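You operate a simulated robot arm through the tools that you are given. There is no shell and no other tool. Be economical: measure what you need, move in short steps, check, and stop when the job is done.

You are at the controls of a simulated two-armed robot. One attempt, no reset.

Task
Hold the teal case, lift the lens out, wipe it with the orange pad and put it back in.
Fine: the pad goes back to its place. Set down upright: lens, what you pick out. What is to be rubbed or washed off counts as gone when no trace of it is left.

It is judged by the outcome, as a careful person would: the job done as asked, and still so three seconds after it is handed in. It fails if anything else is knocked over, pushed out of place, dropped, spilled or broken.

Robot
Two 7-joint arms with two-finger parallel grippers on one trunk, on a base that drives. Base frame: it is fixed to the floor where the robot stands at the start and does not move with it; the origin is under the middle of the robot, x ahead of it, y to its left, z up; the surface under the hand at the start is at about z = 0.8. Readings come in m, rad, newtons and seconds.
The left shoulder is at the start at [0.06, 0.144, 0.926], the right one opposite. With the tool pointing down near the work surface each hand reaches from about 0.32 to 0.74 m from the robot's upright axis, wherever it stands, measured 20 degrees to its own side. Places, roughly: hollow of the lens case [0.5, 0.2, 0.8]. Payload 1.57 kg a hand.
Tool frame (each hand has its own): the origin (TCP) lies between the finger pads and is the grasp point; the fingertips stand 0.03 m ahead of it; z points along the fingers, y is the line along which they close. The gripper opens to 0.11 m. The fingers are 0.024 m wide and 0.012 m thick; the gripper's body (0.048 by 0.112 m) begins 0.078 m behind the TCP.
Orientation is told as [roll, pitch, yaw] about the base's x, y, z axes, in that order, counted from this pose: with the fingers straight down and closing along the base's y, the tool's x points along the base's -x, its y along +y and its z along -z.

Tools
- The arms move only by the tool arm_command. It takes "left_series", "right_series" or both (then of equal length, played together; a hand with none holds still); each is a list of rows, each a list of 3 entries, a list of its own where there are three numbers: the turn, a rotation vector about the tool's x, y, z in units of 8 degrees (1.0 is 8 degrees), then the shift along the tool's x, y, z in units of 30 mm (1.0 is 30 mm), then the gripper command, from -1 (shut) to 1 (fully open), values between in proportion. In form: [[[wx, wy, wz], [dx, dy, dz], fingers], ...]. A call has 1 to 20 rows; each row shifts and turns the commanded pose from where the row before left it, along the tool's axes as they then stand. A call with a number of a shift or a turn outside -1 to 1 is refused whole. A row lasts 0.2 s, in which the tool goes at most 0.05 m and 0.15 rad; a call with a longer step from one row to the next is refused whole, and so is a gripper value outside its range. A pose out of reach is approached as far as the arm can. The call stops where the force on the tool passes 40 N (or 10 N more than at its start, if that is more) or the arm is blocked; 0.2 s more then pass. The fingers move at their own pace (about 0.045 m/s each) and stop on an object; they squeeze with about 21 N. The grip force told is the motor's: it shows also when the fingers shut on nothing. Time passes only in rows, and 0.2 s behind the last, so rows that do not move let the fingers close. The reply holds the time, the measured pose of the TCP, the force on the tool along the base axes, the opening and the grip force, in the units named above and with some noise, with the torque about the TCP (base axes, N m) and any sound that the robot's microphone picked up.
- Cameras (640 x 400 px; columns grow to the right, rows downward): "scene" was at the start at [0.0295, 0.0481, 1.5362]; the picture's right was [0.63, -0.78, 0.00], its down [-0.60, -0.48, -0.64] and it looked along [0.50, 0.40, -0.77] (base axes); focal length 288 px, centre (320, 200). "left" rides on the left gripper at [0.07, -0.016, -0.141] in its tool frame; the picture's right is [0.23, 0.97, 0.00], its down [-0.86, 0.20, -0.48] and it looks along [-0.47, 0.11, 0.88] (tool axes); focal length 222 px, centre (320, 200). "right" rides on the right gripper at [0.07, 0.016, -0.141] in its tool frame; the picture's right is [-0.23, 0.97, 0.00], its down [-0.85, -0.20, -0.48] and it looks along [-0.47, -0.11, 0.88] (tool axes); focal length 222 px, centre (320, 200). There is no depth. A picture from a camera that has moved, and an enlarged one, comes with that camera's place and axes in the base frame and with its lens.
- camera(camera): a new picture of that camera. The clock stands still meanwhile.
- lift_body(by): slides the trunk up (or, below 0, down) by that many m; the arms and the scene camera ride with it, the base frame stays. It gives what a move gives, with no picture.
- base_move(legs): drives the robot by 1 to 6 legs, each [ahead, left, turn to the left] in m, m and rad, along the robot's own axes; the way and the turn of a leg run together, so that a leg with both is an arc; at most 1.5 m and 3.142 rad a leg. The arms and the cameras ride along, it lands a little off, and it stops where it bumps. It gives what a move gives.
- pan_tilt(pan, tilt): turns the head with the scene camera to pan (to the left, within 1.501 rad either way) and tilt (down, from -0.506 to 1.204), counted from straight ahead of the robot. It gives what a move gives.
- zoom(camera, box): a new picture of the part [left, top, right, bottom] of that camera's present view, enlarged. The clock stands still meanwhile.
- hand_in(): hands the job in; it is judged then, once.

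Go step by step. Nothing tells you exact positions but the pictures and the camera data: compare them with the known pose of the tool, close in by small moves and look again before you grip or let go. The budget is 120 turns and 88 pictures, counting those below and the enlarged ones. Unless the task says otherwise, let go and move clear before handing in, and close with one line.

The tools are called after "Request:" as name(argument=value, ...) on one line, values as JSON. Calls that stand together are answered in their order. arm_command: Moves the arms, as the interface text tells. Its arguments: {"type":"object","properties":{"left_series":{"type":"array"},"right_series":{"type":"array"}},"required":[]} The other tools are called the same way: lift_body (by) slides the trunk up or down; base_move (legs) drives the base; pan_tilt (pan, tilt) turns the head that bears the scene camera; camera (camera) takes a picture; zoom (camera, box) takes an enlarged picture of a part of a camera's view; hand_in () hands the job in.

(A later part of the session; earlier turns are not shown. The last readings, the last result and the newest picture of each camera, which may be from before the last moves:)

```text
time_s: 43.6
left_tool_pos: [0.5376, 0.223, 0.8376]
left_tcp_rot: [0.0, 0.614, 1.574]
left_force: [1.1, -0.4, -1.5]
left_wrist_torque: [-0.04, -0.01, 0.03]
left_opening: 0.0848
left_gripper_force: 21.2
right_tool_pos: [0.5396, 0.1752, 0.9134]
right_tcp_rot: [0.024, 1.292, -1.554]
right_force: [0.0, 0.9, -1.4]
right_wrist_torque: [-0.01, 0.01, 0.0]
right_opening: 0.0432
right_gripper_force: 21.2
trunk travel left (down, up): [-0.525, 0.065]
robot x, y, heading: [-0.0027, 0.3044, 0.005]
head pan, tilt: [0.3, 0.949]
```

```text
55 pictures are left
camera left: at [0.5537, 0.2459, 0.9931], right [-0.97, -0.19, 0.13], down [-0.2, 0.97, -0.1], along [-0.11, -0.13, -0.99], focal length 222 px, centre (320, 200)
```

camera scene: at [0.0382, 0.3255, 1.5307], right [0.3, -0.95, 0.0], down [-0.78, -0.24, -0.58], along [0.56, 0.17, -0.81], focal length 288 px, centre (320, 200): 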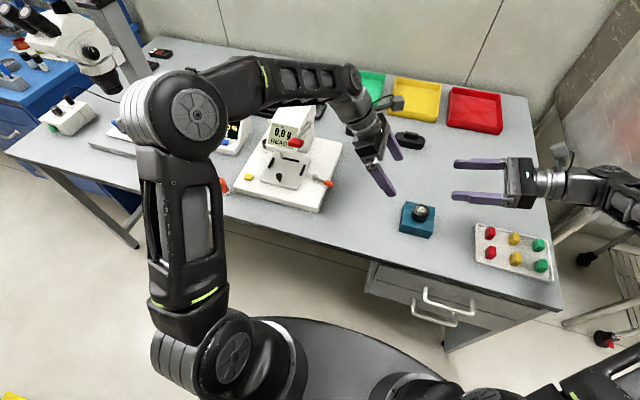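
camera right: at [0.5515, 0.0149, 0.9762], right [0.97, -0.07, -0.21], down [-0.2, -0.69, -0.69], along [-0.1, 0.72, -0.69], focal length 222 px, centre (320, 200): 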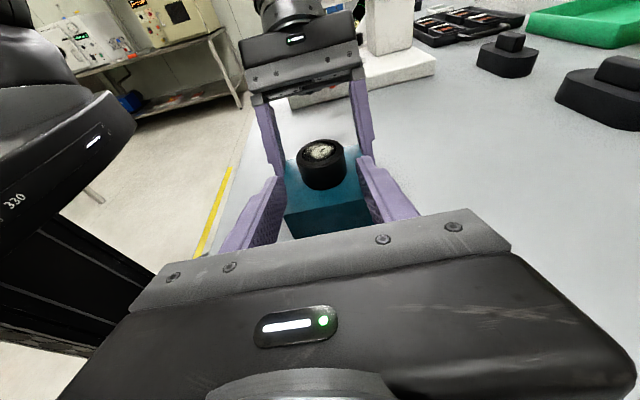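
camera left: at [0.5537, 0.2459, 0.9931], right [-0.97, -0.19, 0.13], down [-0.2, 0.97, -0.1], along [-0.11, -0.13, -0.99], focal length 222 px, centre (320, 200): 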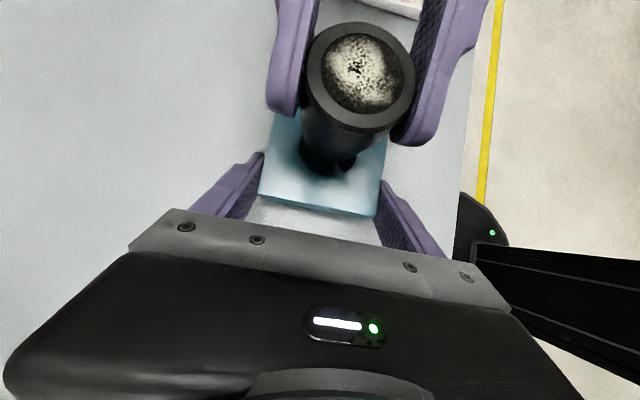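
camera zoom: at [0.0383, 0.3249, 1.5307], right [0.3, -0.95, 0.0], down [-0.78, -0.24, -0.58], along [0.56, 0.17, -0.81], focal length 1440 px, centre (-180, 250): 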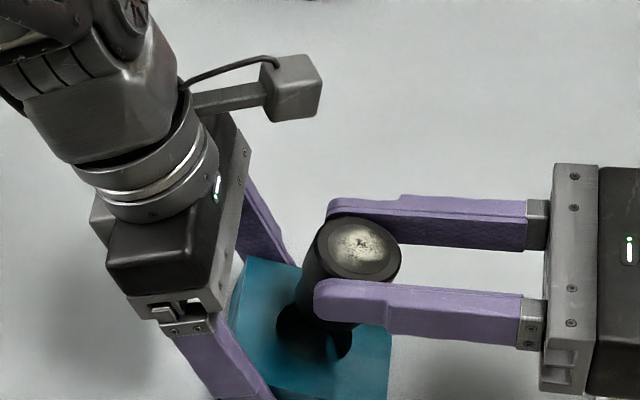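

The lens is a longer barrel and is nearly out. I'll lift further and draw it right to clear the case.

Request:
arm_command(right_series=[[[0, 0, 0], [0.32, 0, -0.092], -0.5], [[0, 0, 0], [0.32, 0, -0.092], -0.5], [[0, 0, 0], [0.18, 0, -0.57], -0.5], [[0, 0, 0], [0.18, 0, -0.57], -0.5], [[0, 0, 0], [0.18, 0, -0.57], -0.5], [[0, 0, 0], [0.18, 0, -0.57], -0.5], [[0, 0, 0], [0, 0, 0], -0.5]])

Request:
zoom(camera="scene", box=[370, 130, 530, 230])

```text
time_s: 45.2
left_tool_pos: [0.5378, 0.2223, 0.8375]
left_tcp_rot: [0.002, 0.614, 1.571]
left_force: [-0.7, 0.1, 0.4]
left_wrist_torque: [0.0, -0.05, 0.01]
left_opening: 0.0848
left_gripper_force: 20.9
right_tool_pos: [0.5386, 0.1175, 0.9716]
right_tcp_rot: [0.023, 1.291, -1.557]
right_force: [-0.5, 1.2, -1.2]
right_wrist_torque: [0.01, 0.0, 0.01]
right_opening: 0.0431
right_gripper_force: 20.8
trunk travel left (down, up): [-0.525, 0.065]
robot x, y, heading: [-0.0018, 0.3061, 0.003]
head pan, tilt: [0.3, 0.949]
```

```text
4.00 times, centred on (450, 180) of scene
camera zoom: at [0.0384, 0.3252, 1.5307], right [0.3, -0.95, 0.0], down [-0.78, -0.24, -0.58], along [0.56, 0.17, -0.81], focal length 1152 px, centre (-200, 280)
```

zoom: 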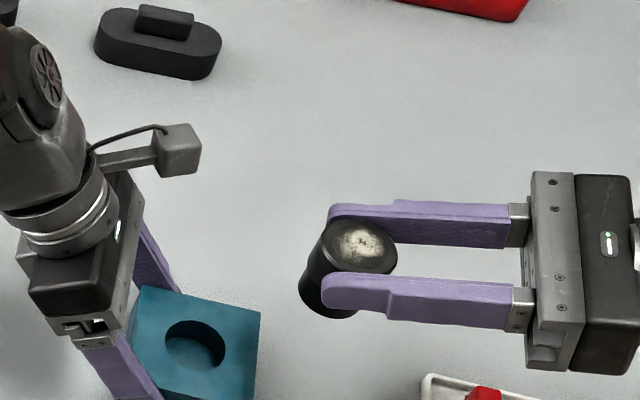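

The lens is out and upright, and the hollow is visible. I'll open the left hand, back off along its fingers and untilt.

Request:
arm_command(left_series=[[[0, 0, 0], [0, 0, 0], 0.7], [[0, 0, 0], [0, 0, 0], 1], [[0, 0, 0], [0, 0, 0], 1], [[0, 0, 0], [0, 0, -0.4], 1], [[0, 0, 0], [0, 0, -0.9], 1], [[0, 0, 0], [0, 0, -0.9], 1], [[0, 0, 0], [0, 0, -0.9], 1], [[0, 0, 0], [0, 0, -0.9], 1], [[0, 0, 0], [0.2, 0, -0.9], 1], [[0, -0.88, 0], [0.2, 0, -0.5], 1], [[0, -0.88, 0], [0, 0, 0], 1], [[0, -0.88, 0], [0, 0, 0], 1], [[0, -0.88, 0], [0, 0, 0], 1], [[0, -0.88, 0], [0, 0, 0], 1], [[0, 0, 0], [0, 0, -1], 1], [[0, 0, 0], [0, 0, -1], 1]])

Request:
camera(camera="scene")

```text
time_s: 48.6
left_tool_pos: [0.5351, 0.3047, 1.0366]
left_tcp_rot: [-0.002, -0.001, 1.572]
left_force: [0.3, -0.6, -0.2]
left_wrist_torque: [0.0, 0.0, 0.03]
left_opening: 0.1101
left_gripper_force: 0.1
right_tool_pos: [0.5391, 0.1164, 0.973]
right_tcp_rot: [0.027, 1.291, -1.553]
right_force: [-0.1, 0.3, -0.7]
right_wrist_torque: [-0.04, 0.0, 0.03]
right_opening: 0.0433
right_gripper_force: 20.7
trunk travel left (down, up): [-0.525, 0.065]
robot x, y, heading: [0.0026, 0.3038, 0.005]
head pan, tilt: [0.3, 0.949]
```

```text
53 pictures are left
camera scene: at [0.038, 0.3248, 1.5306], right [0.3, -0.95, 0.0], down [-0.78, -0.24, -0.58], along [0.56, 0.17, -0.81], focal length 288 px, centre (320, 200)
```

scene: 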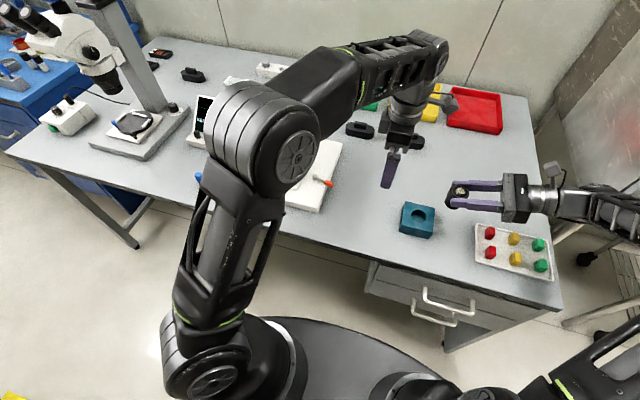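

I'll carry the left hand around in front of the balance to above the orange pad.

Request:
arm_command(left_series=[[[0, 0, 0], [-0.95, 0.57, -0.1], 1], [[0, 0, 0], [-0.95, 0.57, -0.1], 1], [[0, 0, 0], [-0.95, 0.57, -0.1], 1], [[0, 0, 0], [-0.95, 0.57, -0.1], 1], [[0, 0, 0], [-0.95, 0.57, 0], 1], [[0, 0, 0], [-0.95, 0.57, 0], 1], [[0, 0, 0], [-0.95, 0.57, 0], 1], [[0, 0, 0], [-0.98, -0.22, 0], 1], [[0, 0, 0], [-0.98, -0.22, 0], 1], [[0, 0, 0], [-0.98, -0.22, 0], 1], [[0, 0, 0], [-0.98, -0.22, 0], 1], [[0, 0, 0], [-0.98, -0.22, 0], 1], [[0, 0, 0], [-0.98, -0.22, 0], 1], [[0, 0, 0], [-0.98, -0.22, 0], 1], [[0, 0, 0], [-0.98, -0.22, 0], 1], [[0, 0, 0], [-0.98, -0.22, 0], 1], [[0, 0, 0], [0, 0, 0], 1]])

Request:
camera(camera="left")

Request:
pan_tilt(pan=0.7, tilt=0.95)

Request:
camera(camera="scene")

```text
time_s: 52.2
left_tool_pos: [0.4766, 0.7702, 1.0508]
left_tcp_rot: [0.001, -0.001, 1.572]
left_force: [0.1, -0.1, 0.7]
left_wrist_torque: [0.02, -0.01, 0.0]
left_opening: 0.1101
left_gripper_force: 0.1
right_tool_pos: [0.5386, 0.117, 0.9715]
right_tcp_rot: [0.023, 1.291, -1.556]
right_force: [0.1, -0.3, -1.3]
right_wrist_torque: [-0.01, -0.06, -0.01]
right_opening: 0.043
right_gripper_force: 20.9
trunk travel left (down, up): [-0.525, 0.065]
robot x, y, heading: [-0.0, 0.3049, 0.003]
head pan, tilt: [0.3, 0.949]
```

```text
52 pictures are left
camera left: at [0.4933, 0.7, 1.1918], right [-0.97, -0.23, 0.0], down [-0.2, 0.85, 0.48], along [-0.11, 0.47, -0.88], focal length 222 px, centre (320, 200)
```

left: 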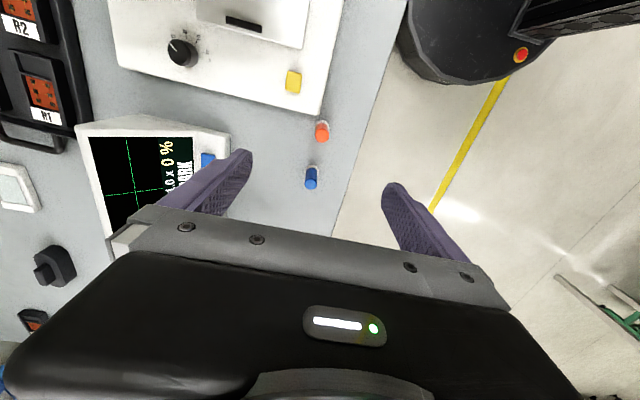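

```text
time_s: 53.1
left_tool_pos: [0.478, 0.7712, 1.0516]
left_tcp_rot: [0.0, -0.001, 1.572]
left_force: [-0.4, 0.6, 0.5]
left_wrist_torque: [-0.01, 0.0, -0.01]
left_opening: 0.1099
left_gripper_force: 0.2
right_tool_pos: [0.5387, 0.1169, 0.9712]
right_tcp_rot: [0.024, 1.292, -1.554]
right_force: [0.3, -0.2, -0.4]
right_wrist_torque: [-0.05, 0.02, -0.01]
right_opening: 0.0433
right_gripper_force: 20.8
trunk travel left (down, up): [-0.525, 0.065]
robot x, y, heading: [-0.0033, 0.3013, 0.006]
head pan, tilt: [0.7, 0.949]
```

```text
51 pictures are left
camera scene: at [0.0244, 0.3503, 1.5307], right [0.65, -0.76, 0.0], down [-0.62, -0.53, -0.58], along [0.44, 0.38, -0.81], focal length 288 px, centre (320, 200)
```

scene: 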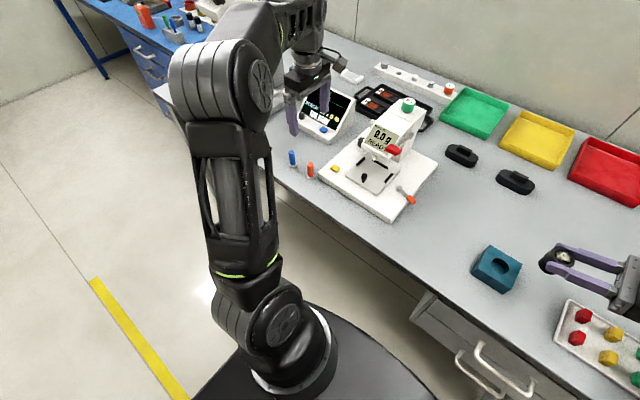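

I'll zoom in on the pad from both cameras to measure its height and place.

Request:
zoom(camera="scene", box=[270, 130, 350, 180])

Request:
zoom(camera="left", box=[272, 95, 384, 205])

```text
8.00 times, centred on (310, 155) of scene
camera zoom: at [0.0244, 0.3503, 1.5307], right [0.65, -0.76, 0.0], down [-0.62, -0.53, -0.58], along [0.44, 0.38, -0.81], focal length 2304 px, centre (400, 560)
```

zoom: 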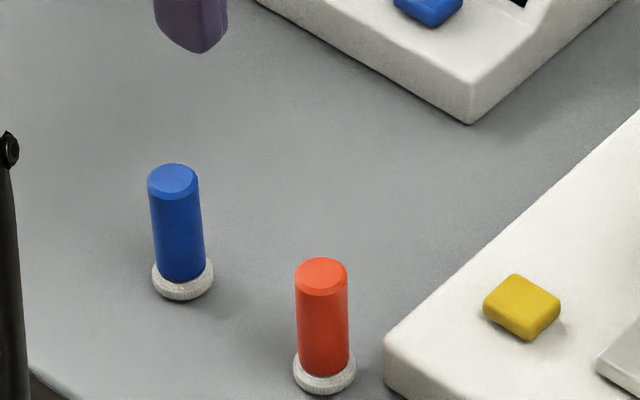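

```text
3.64 times, centred on (328, 150) of left
camera zoom: at [0.4936, 0.6998, 1.1916], right [-0.97, -0.23, 0.0], down [-0.2, 0.85, 0.48], along [-0.11, 0.47, -0.88], focal length 808 px, centre (291, 382)
```

zoom: 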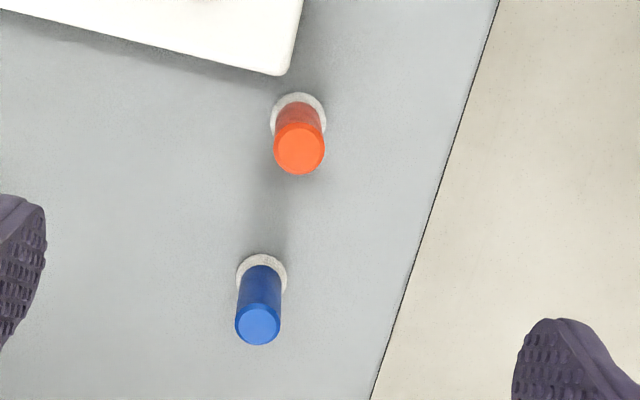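

The orange pad stands at about (0.473, 0.773), top z≈0.863, stick Ø 0.02. I'll descend over it, closing along x, away from the blue one.

Request:
arm_command(left_series=[[[0, 0, 0], [-0.02, 0.05, 0.9], 0.6], [[0, 0, 0], [-0.02, 0.05, 0.9], 0.6], [[0, 0, 0], [-0.02, 0.05, 0.9], 0.6], [[0, 0, 0], [0, 0, 0.9], 0.6], [[0, 0, 0], [0, 0, 0.9], 0.6], [[0, 0, 0], [0, 0, 0.9], 0.6], [[0, 0, 0], [0, 0, 0], 0.6]])

Request:
camera(camera="left")

Request:
zoom(camera="scene", box=[250, 110, 378, 190])

```text
time_s: 54.7
left_tool_pos: [0.469, 0.7725, 0.8903]
left_tcp_rot: [0.001, 0.0, 1.572]
left_force: [0.0, -0.2, -0.1]
left_wrist_torque: [0.0, -0.01, 0.01]
left_opening: 0.0882
left_gripper_force: 0.0
right_tool_pos: [0.5388, 0.1169, 0.9721]
right_tcp_rot: [0.024, 1.292, -1.557]
right_force: [1.1, -0.7, -2.5]
right_wrist_torque: [-0.01, 0.01, -0.02]
right_opening: 0.0433
right_gripper_force: 21.1
trunk travel left (down, up): [-0.525, 0.065]
robot x, y, heading: [-0.005, 0.3036, 0.002]
head pan, tilt: [0.7, 0.949]
```

```text
48 pictures are left
camera left: at [0.485, 0.7016, 1.0299], right [-0.97, -0.23, 0.0], down [-0.2, 0.85, 0.48], along [-0.11, 0.47, -0.88], focal length 222 px, centre (320, 200)
```

left: 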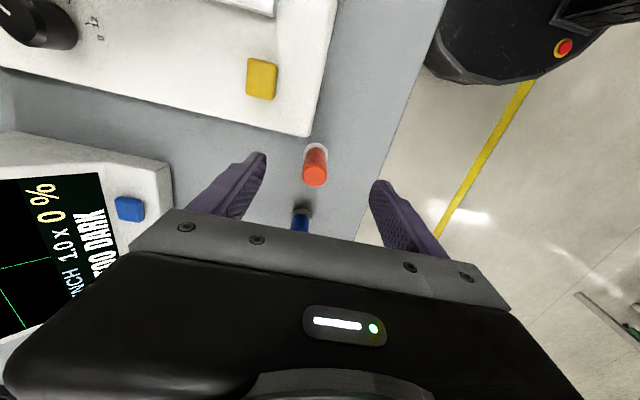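

```text
5.00 times, centred on (314, 150) of scene
camera zoom: at [0.0241, 0.3502, 1.5307], right [0.65, -0.76, 0.0], down [-0.62, -0.53, -0.58], along [0.44, 0.38, -0.81], focal length 1440 px, centre (350, 450)
```

zoom: 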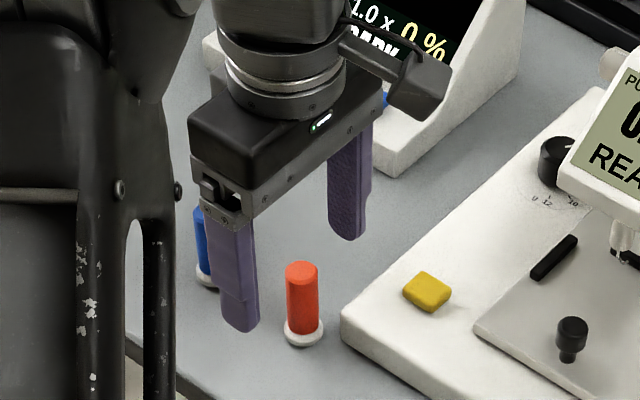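

The hand sits centred over the pad within a few mm. I'll shift x by +4 mm, descend and close gently.

Request:
arm_command(left_series=[[[0, 0, 0], [-0.03, -0.15, 0.5], 0.6], [[0, 0, 0], [0, 0, 0.65], 0.3], [[0, 0, 0], [0, 0, 0], 0], [[0, 0, 0], [0, 0, 0], -0.3], [[0, 0, 0], [0, 0, 0], -0.5], [[0, 0, 0], [0, 0, 0], -0.7], [[0, 0, 0], [0, 0, 0], -0.85], [[0, 0, 0], [0, 0, 0], -0.85], [[0, 0, 0], [0, 0, 0], -0.85]])

Request:
zoom(camera="scene", box=[250, 110, 378, 190])

```text
time_s: 56.7
left_tool_pos: [0.476, 0.7725, 0.8534]
left_tcp_rot: [0.0, 0.002, 1.572]
left_force: [-0.2, -0.5, 0.5]
left_wrist_torque: [0.02, -0.02, -0.03]
left_opening: 0.0195
left_gripper_force: 21.5
right_tool_pos: [0.5391, 0.1169, 0.9711]
right_tcp_rot: [0.025, 1.291, -1.555]
right_force: [0.1, 0.3, -1.0]
right_wrist_torque: [-0.01, 0.0, 0.01]
right_opening: 0.0429
right_gripper_force: 20.7
trunk travel left (down, up): [-0.525, 0.065]
robot x, y, heading: [-0.0005, 0.3045, 0.0]
head pan, tilt: [0.7, 0.949]
```

```text
5.00 times, centred on (314, 150) of scene
camera zoom: at [0.0243, 0.3503, 1.5307], right [0.65, -0.76, 0.0], down [-0.62, -0.53, -0.58], along [0.44, 0.38, -0.81], focal length 1440 px, centre (350, 450)
```

zoom: 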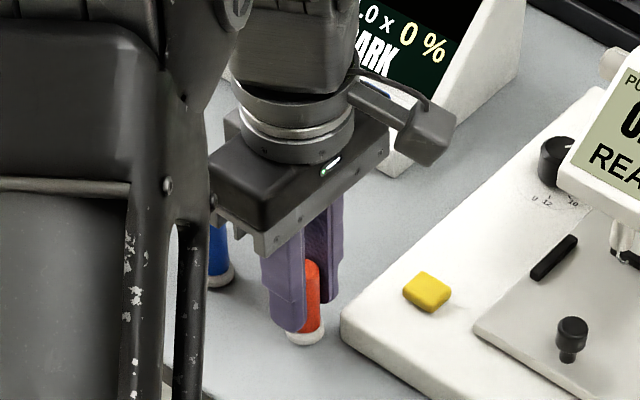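

The orange pad is gripped. I'll lift it and carry it back around toward the lens.

Request:
arm_command(left_series=[[[0, 0, 0], [0, 0, -0.5], -0.85], [[0, 0, 0], [0, 0, -0.95], -0.85], [[0, 0, 0], [0, 0, -0.95], -0.85], [[0, 0, 0], [0, 0, -0.95], -0.85], [[0, 0, 0], [0, 0, -0.95], -0.85], [[0, 0, 0], [0, 0, -0.95], -0.85], [[0, 0, 0], [0, 0, -0.95], -0.85], [[0, 0, 0], [0, 0, -0.95], -0.85], [[0, 0, 0], [0, 0, -0.95], -0.85], [[0, 0, 0], [1, 0.26, 0], -0.85], [[0, 0, 0], [1, 0.26, 0], -0.85], [[0, 0, 0], [1, 0.26, 0], -0.85], [[0, 0, 0], [1, 0.26, 0], -0.85], [[0, 0, 0], [1, 0.26, 0], -0.85], [[0, 0, 0], [1, 0.26, 0], -0.85], [[0, 0, 0], [1, 0.26, 0], -0.85], [[0, 0, 0], [1, 0.26, 0], -0.85], [[0, 0, 0], [1, 0.26, 0], -0.85]])

Request:
arm_command(left_series=[[[0, 0, 0], [0.933, -0.447, 0], -0.85], [[0, 0, 0], [0.933, -0.447, 0], -0.85], [[0, 0, 0], [0.933, -0.447, 0], -0.85], [[0, 0, 0], [0.933, -0.447, 0], -0.85], [[0, 0, 0], [0.933, -0.447, 0], -0.85], [[0, 0, 0], [0.933, -0.447, 0], -0.85], [[0, 0, 0], [0.933, -0.447, 0], -0.85], [[0, 0, 0], [0.933, -0.447, 0], -0.85], [[0, 0, 0], [0.933, -0.447, 0], -0.85], [[0, 0, 0], [0.933, -0.447, 0], -0.85], [[0, 0, 0], [0, 0, 0], -0.85]])

Request:
pan_tilt(pan=0.1, tilt=0.85)

Request:
camera(camera="scene")

Request:
camera(camera="right")

```text
time_s: 60.5
left_tool_pos: [0.4054, 0.5031, 1.0745]
left_tcp_rot: [-0.001, -0.001, 1.573]
left_force: [0.6, 0.4, -0.2]
left_wrist_torque: [0.01, 0.0, 0.01]
left_opening: 0.0193
left_gripper_force: 21.3
left hand out of reach, approached as far as the arm can: row 9
right_tool_pos: [0.5376, 0.1157, 0.9718]
right_tcp_rot: [0.025, 1.292, -1.555]
right_force: [-0.5, -0.1, -1.0]
right_wrist_torque: [0.01, 0.02, -0.02]
right_opening: 0.0432
right_gripper_force: 20.3
trunk travel left (down, up): [-0.525, 0.065]
robot x, y, heading: [-0.0023, 0.3057, -0.001]
head pan, tilt: [0.7, 0.949]
```

```text
time_s: 62.9
left_tool_pos: [0.5143, 0.2798, 1.077]
left_tcp_rot: [-0.008, 0.003, 1.572]
left_force: [0.3, -1.1, -0.3]
left_wrist_torque: [-0.04, 0.01, 0.0]
left_opening: 0.0193
left_gripper_force: 21.0
left hand out of reach, approached as far as the arm can: row 9, 10
right_tool_pos: [0.5392, 0.1166, 0.9721]
right_tcp_rot: [0.024, 1.291, -1.555]
right_force: [-0.1, 0.8, -1.8]
right_wrist_torque: [-0.04, 0.01, -0.02]
right_opening: 0.0432
right_gripper_force: 20.8
trunk travel left (down, up): [-0.525, 0.065]
robot x, y, heading: [-0.0048, 0.3082, 0.006]
head pan, tilt: [0.7, 0.949]
```

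```text
time_s: 63.9
left_tool_pos: [0.5124, 0.2794, 1.0781]
left_tcp_rot: [-0.008, 0.002, 1.572]
left_force: [1.0, -0.5, -0.8]
left_wrist_torque: [-0.01, -0.01, -0.01]
left_opening: 0.0193
left_gripper_force: 21.4
right_tool_pos: [0.5387, 0.1177, 0.9728]
right_tcp_rot: [0.023, 1.291, -1.556]
right_force: [0.0, 0.0, -1.3]
right_wrist_torque: [-0.02, -0.03, 0.0]
right_opening: 0.043
right_gripper_force: 21.2
trunk travel left (down, up): [-0.525, 0.065]
robot x, y, heading: [-0.0017, 0.3028, 0.003]
head pan, tilt: [0.099, 0.85]
```

```text
45 pictures are left
camera scene: at [0.0466, 0.3113, 1.5382], right [0.1, -0.99, 0.0], down [-0.75, -0.08, -0.66], along [0.66, 0.07, -0.75], focal length 288 px, centre (320, 200)
```

scene: 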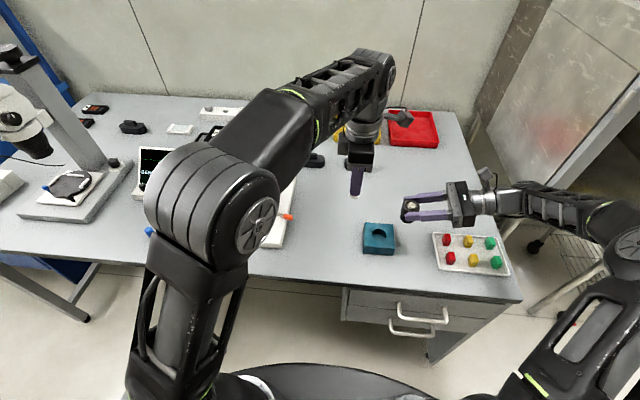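

```text
44 pictures are left
camera right: at [0.5544, 0.0012, 1.0772], right [0.97, -0.07, -0.21], down [-0.2, -0.69, -0.69], along [-0.1, 0.72, -0.69], focal length 222 px, centre (320, 200)
```

right: 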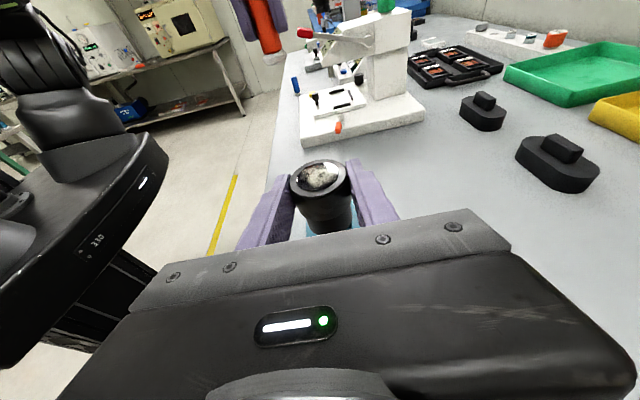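

The left hand hits its reach limit at this height, so I'll bring the lens nearer and lower, to about (0.47, 0.20) with its top at z≈0.94, and put the pad above it.

Request:
arm_command(right_series=[[[0, 0, 0], [-0.16, -0.58, 0.65], -0.5], [[0, 0, 0], [-0.16, -0.58, 0.65], -0.5], [[0, 0, 0], [-0.16, -0.58, 0.65], -0.5], [[0, 0, 0], [-0.16, -0.58, 0.65], -0.5], [[0, 0, 0], [0, 0, 0], -0.5]])

Request:
arm_command(left_series=[[[0, 0, 0], [0.67, 0.36, 0.1], -0.85], [[0, 0, 0], [0.67, 0.36, 0.1], -0.85], [[0, 0, 0], [0.67, 0.36, 0.1], -0.85], [[0, 0, 0], [0.67, 0.36, 0.1], -0.85], [[0, 0, 0], [0, 0, 0], -0.85]])

Request:
zoom(camera="scene", box=[290, 140, 490, 265])

Request:
camera(camera="right")

```text
time_s: 65.1
left_tool_pos: [0.5143, 0.2781, 1.0788]
left_tcp_rot: [-0.007, 0.002, 1.573]
left_force: [-0.4, 0.1, -0.5]
left_wrist_torque: [0.01, 0.01, -0.01]
left_opening: 0.0194
left_gripper_force: 20.7
right_tool_pos: [0.4696, 0.1909, 0.9285]
right_tcp_rot: [0.025, 1.291, -1.554]
right_force: [0.3, -1.4, -1.0]
right_wrist_torque: [-0.01, 0.01, -0.02]
right_opening: 0.0433
right_gripper_force: 21.3
trunk travel left (down, up): [-0.525, 0.065]
robot x, y, heading: [0.0018, 0.3041, 0.004]
head pan, tilt: [0.099, 0.85]
```

```text
time_s: 66.3
left_tool_pos: [0.4713, 0.1967, 1.0662]
left_tcp_rot: [0.0, -0.001, 1.574]
left_force: [0.4, 0.7, 0.0]
left_wrist_torque: [0.02, 0.01, -0.02]
left_opening: 0.0198
left_gripper_force: 20.7
right_tool_pos: [0.4703, 0.1891, 0.9293]
right_tcp_rot: [0.023, 1.293, -1.554]
right_force: [-0.1, 0.4, -0.8]
right_wrist_torque: [0.0, 0.05, -0.01]
right_opening: 0.0435
right_gripper_force: 21.3
trunk travel left (down, up): [-0.525, 0.065]
robot x, y, heading: [0.0022, 0.3021, 0.005]
head pan, tilt: [0.099, 0.85]
```

```text
3.20 times, centred on (390, 202) of scene
camera zoom: at [0.0467, 0.3115, 1.5382], right [0.1, -0.99, 0.0], down [-0.75, -0.08, -0.66], along [0.66, 0.07, -0.75], focal length 922 px, centre (96, 192)
```

zoom: 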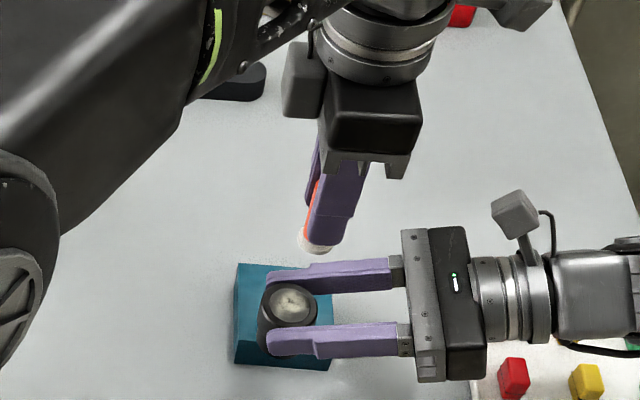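

```text
42 pictures are left
camera right: at [0.4865, 0.0743, 1.0337], right [0.97, -0.07, -0.21], down [-0.2, -0.69, -0.69], along [-0.1, 0.72, -0.69], focal length 222 px, centre (320, 200)
```

right: 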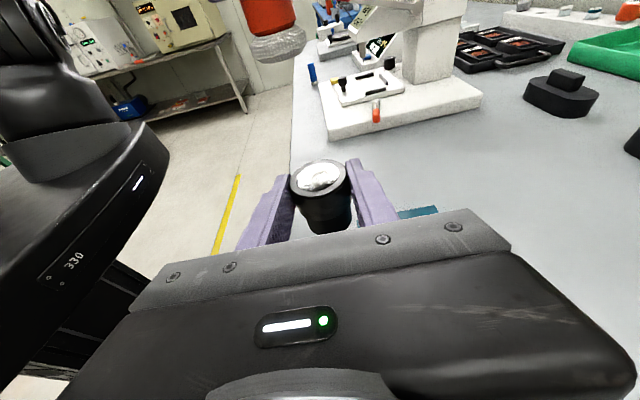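

The pad is above the lens within about 4 mm. I'll lower it to roughly 12 mm above the glass and check.

Request:
arm_command(left_series=[[[0, 0, 0], [-0.06, 0.03, 0.7], -0.85], [[0, 0, 0], [-0.06, 0.03, 0.7], -0.85], [[0, 0, 0], [0, 0, 0.7], -0.85], [[0, 0, 0], [0, 0, 0], -0.85]])

Request:
zoom(camera="scene", box=[340, 190, 420, 240])

Request:
zoom(camera="right", box=[240, 70, 400, 230])

```text
time_s: 67.3
left_tool_pos: [0.4688, 0.1989, 1.0059]
left_tcp_rot: [0.001, 0.001, 1.571]
left_force: [0.0, 0.0, 0.3]
left_wrist_torque: [0.01, 0.01, 0.02]
left_opening: 0.0194
left_gripper_force: 20.9
right_tool_pos: [0.4709, 0.19, 0.9281]
right_tcp_rot: [0.024, 1.292, -1.556]
right_force: [0.1, 0.0, -1.1]
right_wrist_torque: [-0.01, 0.04, 0.02]
right_opening: 0.0433
right_gripper_force: 21.1
trunk travel left (down, up): [-0.525, 0.065]
robot x, y, heading: [-0.0047, 0.3059, 0.003]
head pan, tilt: [0.099, 0.85]
```

```text
8.00 times, centred on (380, 215) of scene
camera zoom: at [0.0465, 0.3113, 1.5382], right [0.1, -0.99, 0.0], down [-0.75, -0.08, -0.66], along [0.66, 0.07, -0.75], focal length 2304 px, centre (-160, 80)
```

zoom: 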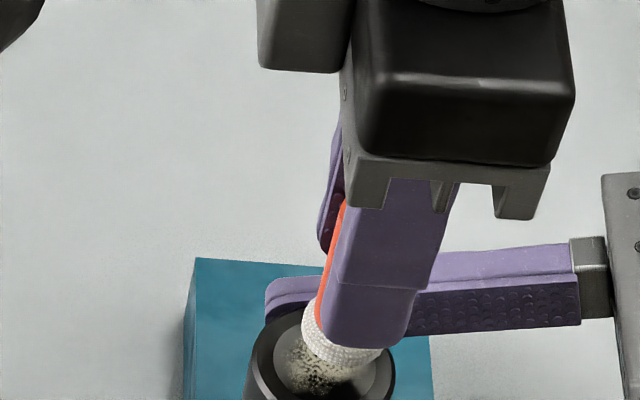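

```text
2.50 times, centred on (320, 150) of right
camera zoom: at [0.4863, 0.0741, 1.0337], right [0.97, -0.07, -0.21], down [-0.2, -0.69, -0.69], along [-0.1, 0.72, -0.69], focal length 555 px, centre (320, 325)
```

zoom: 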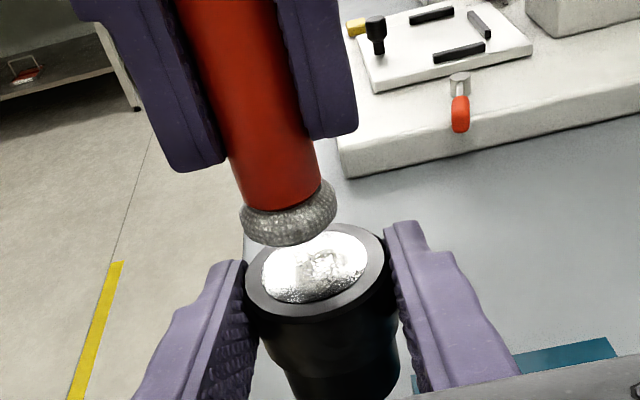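

Gap is about 10 mm and the pad is about 4 mm low in x. I'll correct that and descend to contact.

Request:
arm_command(left_series=[[[0, 0, 0], [0.03, -0.13, 0.13], -0.85], [[0, 0, 0], [0, 0, 0.13], -0.85], [[0, 0, 0], [0, 0, 0], -0.85]])

Request:
arm_command(left_series=[[[0, 0, 0], [0, 0, 0.07], -0.85], [[0, 0, 0], [0, 0, 0], -0.85]])

Request:
arm_command(left_series=[[[0, 0, 0], [0, 0, 0.07], -0.85], [[0, 0, 0], [0, 0, 0], -0.85]])

```text
time_s: 68.1
left_tool_pos: [0.4717, 0.1985, 0.997]
left_tcp_rot: [0.0, -0.001, 1.572]
left_force: [-0.3, -0.3, -0.1]
left_wrist_torque: [-0.01, 0.02, -0.02]
left_opening: 0.0195
left_gripper_force: 21.1
right_tool_pos: [0.4702, 0.1898, 0.9284]
right_tcp_rot: [0.024, 1.292, -1.554]
right_force: [-0.1, 0.6, -1.1]
right_wrist_torque: [-0.03, -0.03, 0.01]
right_opening: 0.0434
right_gripper_force: 20.4
trunk travel left (down, up): [-0.525, 0.065]
robot x, y, heading: [0.0022, 0.3053, 0.008]
head pan, tilt: [0.099, 0.85]
```

```text
time_s: 68.7
left_tool_pos: [0.4712, 0.1979, 0.9933]
left_tcp_rot: [0.0, 0.0, 1.571]
left_force: [0.5, 0.7, -0.3]
left_wrist_torque: [-0.02, 0.01, 0.01]
left_opening: 0.0196
left_gripper_force: 21.3
right_tool_pos: [0.4708, 0.1891, 0.9275]
right_tcp_rot: [0.024, 1.292, -1.555]
right_force: [0.4, -0.3, -1.3]
right_wrist_torque: [-0.01, -0.02, 0.01]
right_opening: 0.0432
right_gripper_force: 21.4
trunk travel left (down, up): [-0.525, 0.065]
robot x, y, heading: [-0.0003, 0.3039, 0.004]
head pan, tilt: [0.099, 0.85]
```

```text
time_s: 69.3
left_tool_pos: [0.4723, 0.199, 0.9931]
left_tcp_rot: [-0.002, -0.002, 1.572]
left_force: [0.2, 0.5, -0.3]
left_wrist_torque: [0.02, -0.02, 0.02]
left_opening: 0.0193
left_gripper_force: 20.9
right_tool_pos: [0.4711, 0.191, 0.9286]
right_tcp_rot: [0.024, 1.291, -1.555]
right_force: [-0.3, 0.2, -1.8]
right_wrist_torque: [0.02, -0.02, 0.02]
right_opening: 0.043
right_gripper_force: 20.9
trunk travel left (down, up): [-0.525, 0.065]
robot x, y, heading: [-0.0033, 0.3048, 0.004]
head pan, tilt: [0.099, 0.85]
```

No contact yet. I'll continue in small steps.

Request:
arm_command(left_series=[[[0, 0, 0], [0, 0, 0.07], -0.85], [[0, 0, 0], [0, 0, 0], -0.85]])

Request:
arm_command(left_series=[[[0, 0, 0], [0, 0, 0.07], -0.85], [[0, 0, 0], [0, 0, 0], -0.85]])

Request:
zoom(camera="right", box=[240, 70, 400, 230])

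```text
time_s: 69.9
left_tool_pos: [0.4718, 0.1985, 0.9914]
left_tcp_rot: [-0.001, 0.0, 1.574]
left_force: [-0.1, 1.0, 0.1]
left_wrist_torque: [0.01, 0.01, -0.03]
left_opening: 0.0194
left_gripper_force: 21.1
right_tool_pos: [0.4705, 0.1903, 0.9283]
right_tcp_rot: [0.026, 1.292, -1.556]
right_force: [0.7, 0.1, -0.6]
right_wrist_torque: [0.0, -0.02, 0.02]
right_opening: 0.0434
right_gripper_force: 20.7
trunk travel left (down, up): [-0.525, 0.065]
robot x, y, heading: [-0.0009, 0.3019, 0.001]
head pan, tilt: [0.099, 0.85]
```

```text
time_s: 70.5
left_tool_pos: [0.4721, 0.1987, 0.989]
left_tcp_rot: [-0.001, 0.001, 1.572]
left_force: [-0.2, 0.2, -0.4]
left_wrist_torque: [-0.01, 0.01, -0.01]
left_opening: 0.0196
left_gripper_force: 20.5
right_tool_pos: [0.4716, 0.1896, 0.9284]
right_tcp_rot: [0.024, 1.291, -1.555]
right_force: [0.2, -0.7, -1.6]
right_wrist_torque: [-0.02, -0.01, -0.01]
right_opening: 0.0434
right_gripper_force: 21.0
trunk travel left (down, up): [-0.525, 0.065]
robot x, y, heading: [0.0019, 0.3011, 0.007]
head pan, tilt: [0.099, 0.85]
```

```text
2.50 times, centred on (320, 150) of right
camera zoom: at [0.4864, 0.074, 1.0336], right [0.97, -0.07, -0.21], down [-0.2, -0.69, -0.69], along [-0.1, 0.72, -0.69], focal length 555 px, centre (320, 325)
```

zoom: 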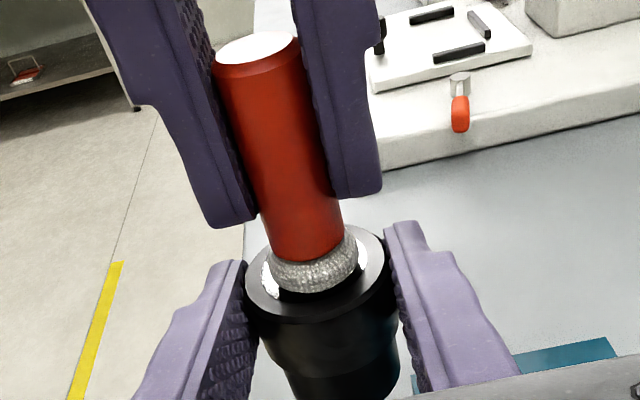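

Very close to contact. I'll keep pressing in small steps until force shows.

Request:
arm_command(left_series=[[[0, 0, 0], [0, 0, 0.06], -0.85], [[0, 0, 0], [0, 0, 0], -0.85]])

Request:
arm_command(left_series=[[[0, 0, 0], [0, 0, 0.06], -0.85], [[0, 0, 0], [0, 0, 0], -0.85]])

Request:
arm_command(left_series=[[[0, 0, 0], [0, 0, 0.06], -0.85], [[0, 0, 0], [0, 0, 0], -0.85]])

```text
time_s: 71.1
left_tool_pos: [0.4722, 0.1988, 0.9876]
left_tcp_rot: [0.0, 0.0, 1.573]
left_force: [-0.7, -0.4, 2.2]
left_wrist_torque: [-0.03, 0.0, 0.05]
left_opening: 0.0194
left_gripper_force: 20.8
right_tool_pos: [0.4711, 0.1906, 0.929]
right_tcp_rot: [0.025, 1.291, -1.557]
right_force: [0.6, 0.6, -3.9]
right_wrist_torque: [-0.03, 0.0, -0.01]
right_opening: 0.043
right_gripper_force: 21.2
trunk travel left (down, up): [-0.525, 0.065]
robot x, y, heading: [-0.0015, 0.3047, 0.008]
head pan, tilt: [0.099, 0.85]
```

```text
time_s: 71.7
left_tool_pos: [0.472, 0.1991, 0.9852]
left_tcp_rot: [-0.003, -0.001, 1.573]
left_force: [-2.3, 0.0, 14.9]
left_wrist_torque: [-0.03, 0.05, 0.03]
left_opening: 0.0195
left_gripper_force: 21.2
right_tool_pos: [0.4699, 0.189, 0.9269]
right_tcp_rot: [0.021, 1.289, -1.561]
right_force: [2.6, 0.3, -16.1]
right_wrist_torque: [-0.18, 0.1, -0.04]
right_opening: 0.0434
right_gripper_force: 20.9
trunk travel left (down, up): [-0.525, 0.065]
robot x, y, heading: [-0.0002, 0.302, 0.001]
head pan, tilt: [0.099, 0.85]
```

```text
time_s: 72.3
left_tool_pos: [0.4712, 0.1996, 0.9829]
left_tcp_rot: [0.001, 0.003, 1.572]
left_force: [-2.6, -1.0, 15.5]
left_wrist_torque: [0.01, 0.06, 0.0]
left_opening: 0.0193
left_gripper_force: 20.8
right_tool_pos: [0.4707, 0.1902, 0.9286]
right_tcp_rot: [0.025, 1.291, -1.556]
right_force: [2.2, 1.7, -16.5]
right_wrist_torque: [-0.23, 0.08, -0.04]
right_opening: 0.0434
right_gripper_force: 20.9
trunk travel left (down, up): [-0.525, 0.065]
robot x, y, heading: [-0.0028, 0.303, 0.005]
head pan, tilt: [0.099, 0.85]
```

Contact at about 15 N is more than needed. I'll ease off by about 1.4 mm and rub with small circular strokes.

Request:
arm_command(left_series=[[[0, 0, 0], [0, 0, -0.045], -0.85], [[0, 0, 0], [0.15, 0, 0], -0.85], [[0, 0, 0], [-0.15, 0.15, 0], -0.85], [[0, 0, 0], [-0.15, -0.15, 0], -0.85], [[0, 0, 0], [0.15, -0.15, 0], -0.85], [[0, 0, 0], [0.15, 0.15, 0], -0.85], [[0, 0, 0], [-0.15, 0.15, 0], -0.85], [[0, 0, 0], [-0.15, -0.15, 0], -0.85], [[0, 0, 0], [0.15, -0.15, 0], -0.85], [[0, 0, 0], [0, 0.15, 0], -0.85]])

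```text
time_s: 74.5
left_tool_pos: [0.4724, 0.1989, 0.9827]
left_tcp_rot: [0.0, 0.001, 1.572]
left_force: [0.4, 0.2, -0.3]
left_wrist_torque: [-0.02, 0.02, 0.01]
left_opening: 0.0194
left_gripper_force: 21.4
right_tool_pos: [0.4716, 0.1892, 0.9299]
right_tcp_rot: [0.025, 1.29, -1.556]
right_force: [-0.1, 0.2, -1.5]
right_wrist_torque: [-0.03, 0.02, 0.01]
right_opening: 0.0433
right_gripper_force: 20.6
trunk travel left (down, up): [-0.525, 0.065]
robot x, y, heading: [-0.0001, 0.3061, 0.002]
head pan, tilt: [0.099, 0.85]
```

Contact was lost (a slip of a mm or so). I'll lower by 1 mm steps to regain light contact.

Request:
arm_command(left_series=[[[0, 0, 0], [0, 0, 0.035], -0.85], [[0, 0, 0], [0, 0, 0], -0.85]])

Request:
zoom(camera="right", box=[240, 70, 400, 230])

```text
time_s: 75.1
left_tool_pos: [0.4724, 0.1998, 0.9827]
left_tcp_rot: [0.0, -0.001, 1.572]
left_force: [-0.6, 1.3, 3.3]
left_wrist_torque: [0.04, -0.02, 0.03]
left_opening: 0.0195
left_gripper_force: 20.8
right_tool_pos: [0.4701, 0.1897, 0.9274]
right_tcp_rot: [0.023, 1.29, -1.557]
right_force: [1.0, -1.2, -4.8]
right_wrist_torque: [-0.04, 0.02, 0.01]
right_opening: 0.0432
right_gripper_force: 20.7
trunk travel left (down, up): [-0.525, 0.065]
robot x, y, heading: [0.0016, 0.3017, 0.009]
head pan, tilt: [0.099, 0.85]
```

```text
2.50 times, centred on (320, 150) of right
camera zoom: at [0.4864, 0.0739, 1.0334], right [0.97, -0.07, -0.21], down [-0.2, -0.69, -0.69], along [-0.1, 0.72, -0.69], focal length 555 px, centre (320, 325)
```

zoom: 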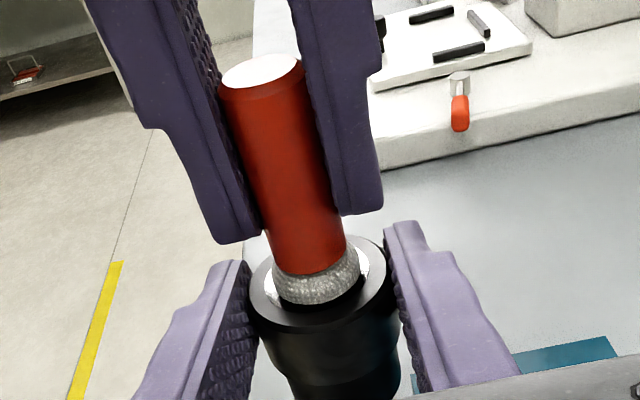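

About 3 N contact now. I'll rub in a pattern.

Request:
arm_command(left_series=[[[0, 0, 0], [0.15, 0, 0.015], -0.85], [[0, 0, 0], [-0.15, 0.15, 0], -0.85], [[0, 0, 0], [-0.15, -0.15, 0], -0.85], [[0, 0, 0], [0.15, -0.15, 0], -0.85], [[0, 0, 0], [0.15, 0.15, 0], -0.85], [[0, 0, 0], [-0.15, 0.15, 0], -0.85], [[0, 0, 0], [-0.15, -0.15, 0], -0.85], [[0, 0, 0], [0.15, -0.15, 0], -0.85], [[0, 0, 0], [0, 0.15, 0], -0.85]])

Request:
arm_command(left_series=[[[0, 0, 0], [0.2, 0, 0.0], -0.85], [[0, 0, 0], [-0.2, 0.2, 0], -0.85], [[0, 0, 0], [-0.2, -0.2, 0], -0.85], [[0, 0, 0], [0.2, -0.2, 0], -0.85], [[0, 0, 0], [0.2, 0.2, 0], -0.85], [[0, 0, 0], [-0.2, 0.2, 0], -0.85], [[0, 0, 0], [-0.2, -0.2, 0], -0.85], [[0, 0, 0], [0.2, -0.2, 0], -0.85], [[0, 0, 0], [0, 0.2, 0], -0.85]])

Request:
arm_command(left_series=[[[0, 0, 0], [0, 0, -0.5], -0.85], [[0, 0, 0], [0, 0, -0.9], -0.85], [[0, 0, 0], [-0.6, 0, -0.5], -0.85], [[0, 0, 0], [-0.9, 0, 0], -0.85], [[0, 0, 0], [0, 0, 0], -0.85]])

Request:
zoom(camera="right", box=[260, 130, 380, 240])

Request:
zoom(camera="scene", box=[340, 190, 420, 250])

```text
time_s: 77.1
left_tool_pos: [0.4717, 0.2011, 0.9828]
left_tcp_rot: [-0.003, 0.0, 1.574]
left_force: [2.4, 1.5, 9.5]
left_wrist_torque: [0.12, -0.22, 0.01]
left_opening: 0.0198
left_gripper_force: 20.9
right_tool_pos: [0.4695, 0.1908, 0.9268]
right_tcp_rot: [0.022, 1.291, -1.557]
right_force: [-2.7, -1.6, -10.1]
right_wrist_torque: [-0.14, 0.02, 0.05]
right_opening: 0.0434
right_gripper_force: 21.3
trunk travel left (down, up): [-0.525, 0.065]
robot x, y, heading: [-0.0023, 0.3039, 0.01]
head pan, tilt: [0.099, 0.85]
```

```text
time_s: 79.1
left_tool_pos: [0.4716, 0.2003, 0.9831]
left_tcp_rot: [0.001, -0.001, 1.573]
left_force: [2.8, 0.2, 4.5]
left_wrist_torque: [0.05, -0.09, -0.01]
left_opening: 0.0196
left_gripper_force: 20.5
right_tool_pos: [0.4709, 0.19, 0.9288]
right_tcp_rot: [0.024, 1.291, -1.554]
right_force: [-2.1, 0.1, -5.1]
right_wrist_torque: [-0.07, 0.02, 0.04]
right_opening: 0.0434
right_gripper_force: 20.9
trunk travel left (down, up): [-0.525, 0.065]
robot x, y, heading: [-0.0011, 0.3067, -0.002]
head pan, tilt: [0.099, 0.85]
```

```text
time_s: 80.3
left_tool_pos: [0.4716, 0.2444, 1.0394]
left_tcp_rot: [-0.001, 0.0, 1.573]
left_force: [-0.2, -0.1, -0.7]
left_wrist_torque: [-0.01, 0.04, 0.0]
left_opening: 0.0195
left_gripper_force: 21.1
right_tool_pos: [0.4703, 0.1885, 0.927]
right_tcp_rot: [0.025, 1.29, -1.556]
right_force: [0.1, 0.3, -1.0]
right_wrist_torque: [0.0, 0.0, -0.03]
right_opening: 0.0433
right_gripper_force: 20.6
trunk travel left (down, up): [-0.525, 0.065]
robot x, y, heading: [-0.0004, 0.3022, 0.004]
head pan, tilt: [0.099, 0.85]
```

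```text
3.64 times, centred on (320, 185) of right
camera zoom: at [0.4864, 0.0738, 1.0336], right [0.97, -0.07, -0.21], down [-0.2, -0.69, -0.69], along [-0.1, 0.72, -0.69], focal length 808 px, centre (320, 254)
```

zoom: 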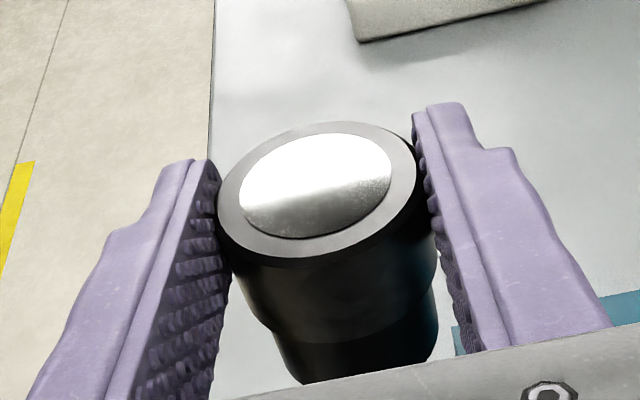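

```text
6.67 times, centred on (380, 220) of scene
camera zoom: at [0.0467, 0.3109, 1.5382], right [0.1, -0.99, 0.0], down [-0.75, -0.08, -0.66], along [0.66, 0.07, -0.75], focal length 1920 px, centre (-80, 67)
```

zoom: 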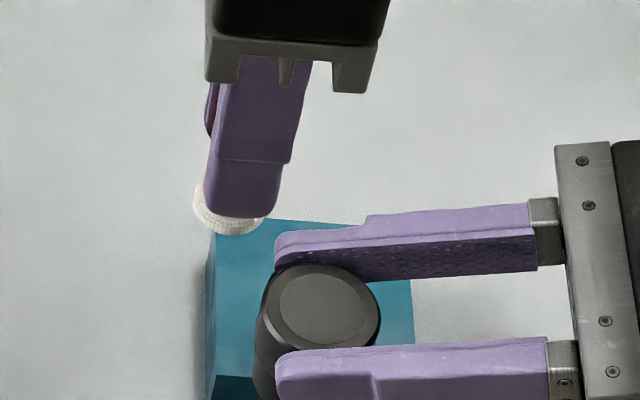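

The glass looks clean from the scene camera. I'll check it tightly for faint traces.

Request:
zoom(camera="scene", box=[368, 219, 392, 237])

Request:
zoom(camera="right", box=[296, 155, 352, 200])

Request:
camera(camera="left")

```text
16.00 times, centred on (380, 228) of scene
camera zoom: at [0.0467, 0.3109, 1.5382], right [0.1, -0.99, 0.0], down [-0.75, -0.08, -0.66], along [0.66, 0.07, -0.75], focal length 4608 px, centre (-640, -248)
```

zoom: 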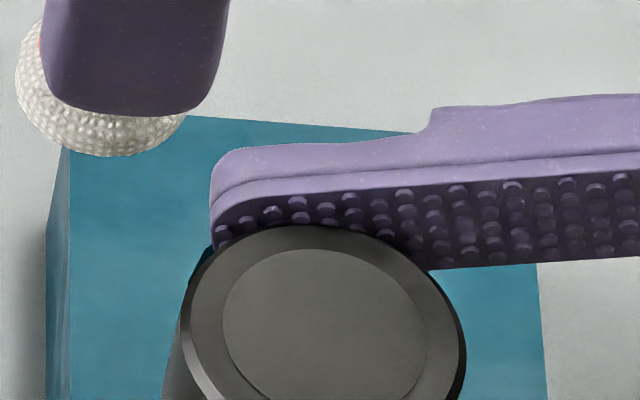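

```text
8.89 times, centred on (324, 178) of right
camera zoom: at [0.4864, 0.0738, 1.0336], right [0.97, -0.07, -0.21], down [-0.2, -0.69, -0.69], along [-0.1, 0.72, -0.69], focal length 1974 px, centre (284, 400)
```

zoom: 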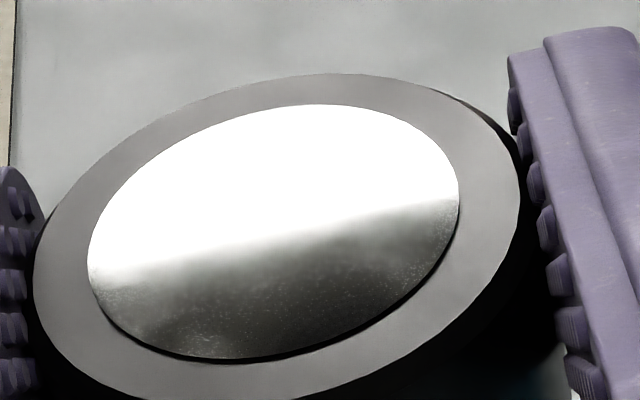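

```text
33 pictures are left
camera left: at [0.4865, 0.173, 1.1798], right [-0.97, -0.23, 0.0], down [-0.2, 0.85, 0.48], along [-0.11, 0.47, -0.88], focal length 222 px, centre (320, 200)
```

left: 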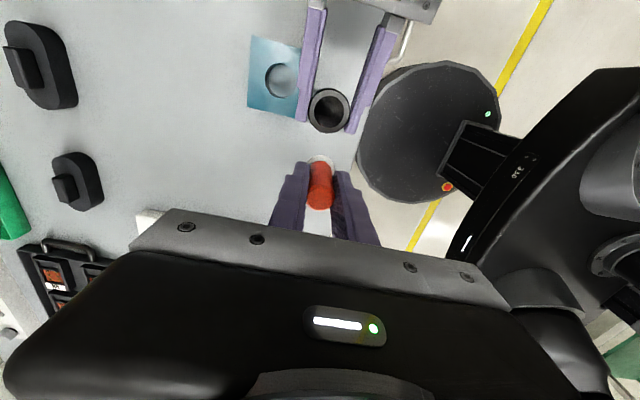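

There are at most faint specks near the hand-side edge. I'll do a second rubbing pass with wider strokes and a little more pressure.

Request:
arm_command(left_series=[[[0, 0, 0], [0.9, 0, 0], -0.85], [[0, 0, 0], [0.6, 0, 0.5], -0.85], [[0, 0, 0], [0, 0, 0.9], -0.85], [[0, 0, 0], [0, 0, 0.45], -0.85], [[0, 0, 0], [0, 0, 0], -0.85]])

Request:
arm_command(left_series=[[[0, 0, 0], [0, 0, 0.06], -0.85], [[0, 0, 0], [0, 0, 0], -0.85]])

```text
time_s: 81.5
left_tool_pos: [0.4697, 0.198, 0.9826]
left_tcp_rot: [-0.001, 0.0, 1.571]
left_force: [-0.1, -0.3, -1.3]
left_wrist_torque: [-0.03, 0.02, 0.01]
left_opening: 0.0196
left_gripper_force: 21.1
right_tool_pos: [0.4716, 0.1891, 0.9285]
right_tcp_rot: [0.027, 1.291, -1.555]
right_force: [-0.9, -0.2, -1.4]
right_wrist_torque: [0.0, 0.01, -0.01]
right_opening: 0.0434
right_gripper_force: 21.4
trunk travel left (down, up): [-0.525, 0.065]
robot x, y, heading: [-0.0004, 0.3071, -0.001]
head pan, tilt: [0.099, 0.85]
```

```text
time_s: 82.1
left_tool_pos: [0.4702, 0.1979, 0.9822]
left_tcp_rot: [0.001, 0.003, 1.572]
left_force: [-2.4, -0.4, 5.4]
left_wrist_torque: [-0.04, 0.02, 0.0]
left_opening: 0.0194
left_gripper_force: 21.0
right_tool_pos: [0.47, 0.1896, 0.9273]
right_tcp_rot: [0.023, 1.289, -1.555]
right_force: [0.9, 1.5, -6.5]
right_wrist_torque: [-0.13, 0.06, 0.0]
right_opening: 0.043
right_gripper_force: 20.8
trunk travel left (down, up): [-0.525, 0.065]
robot x, y, heading: [0.0011, 0.3055, 0.002]
head pan, tilt: [0.099, 0.85]
```

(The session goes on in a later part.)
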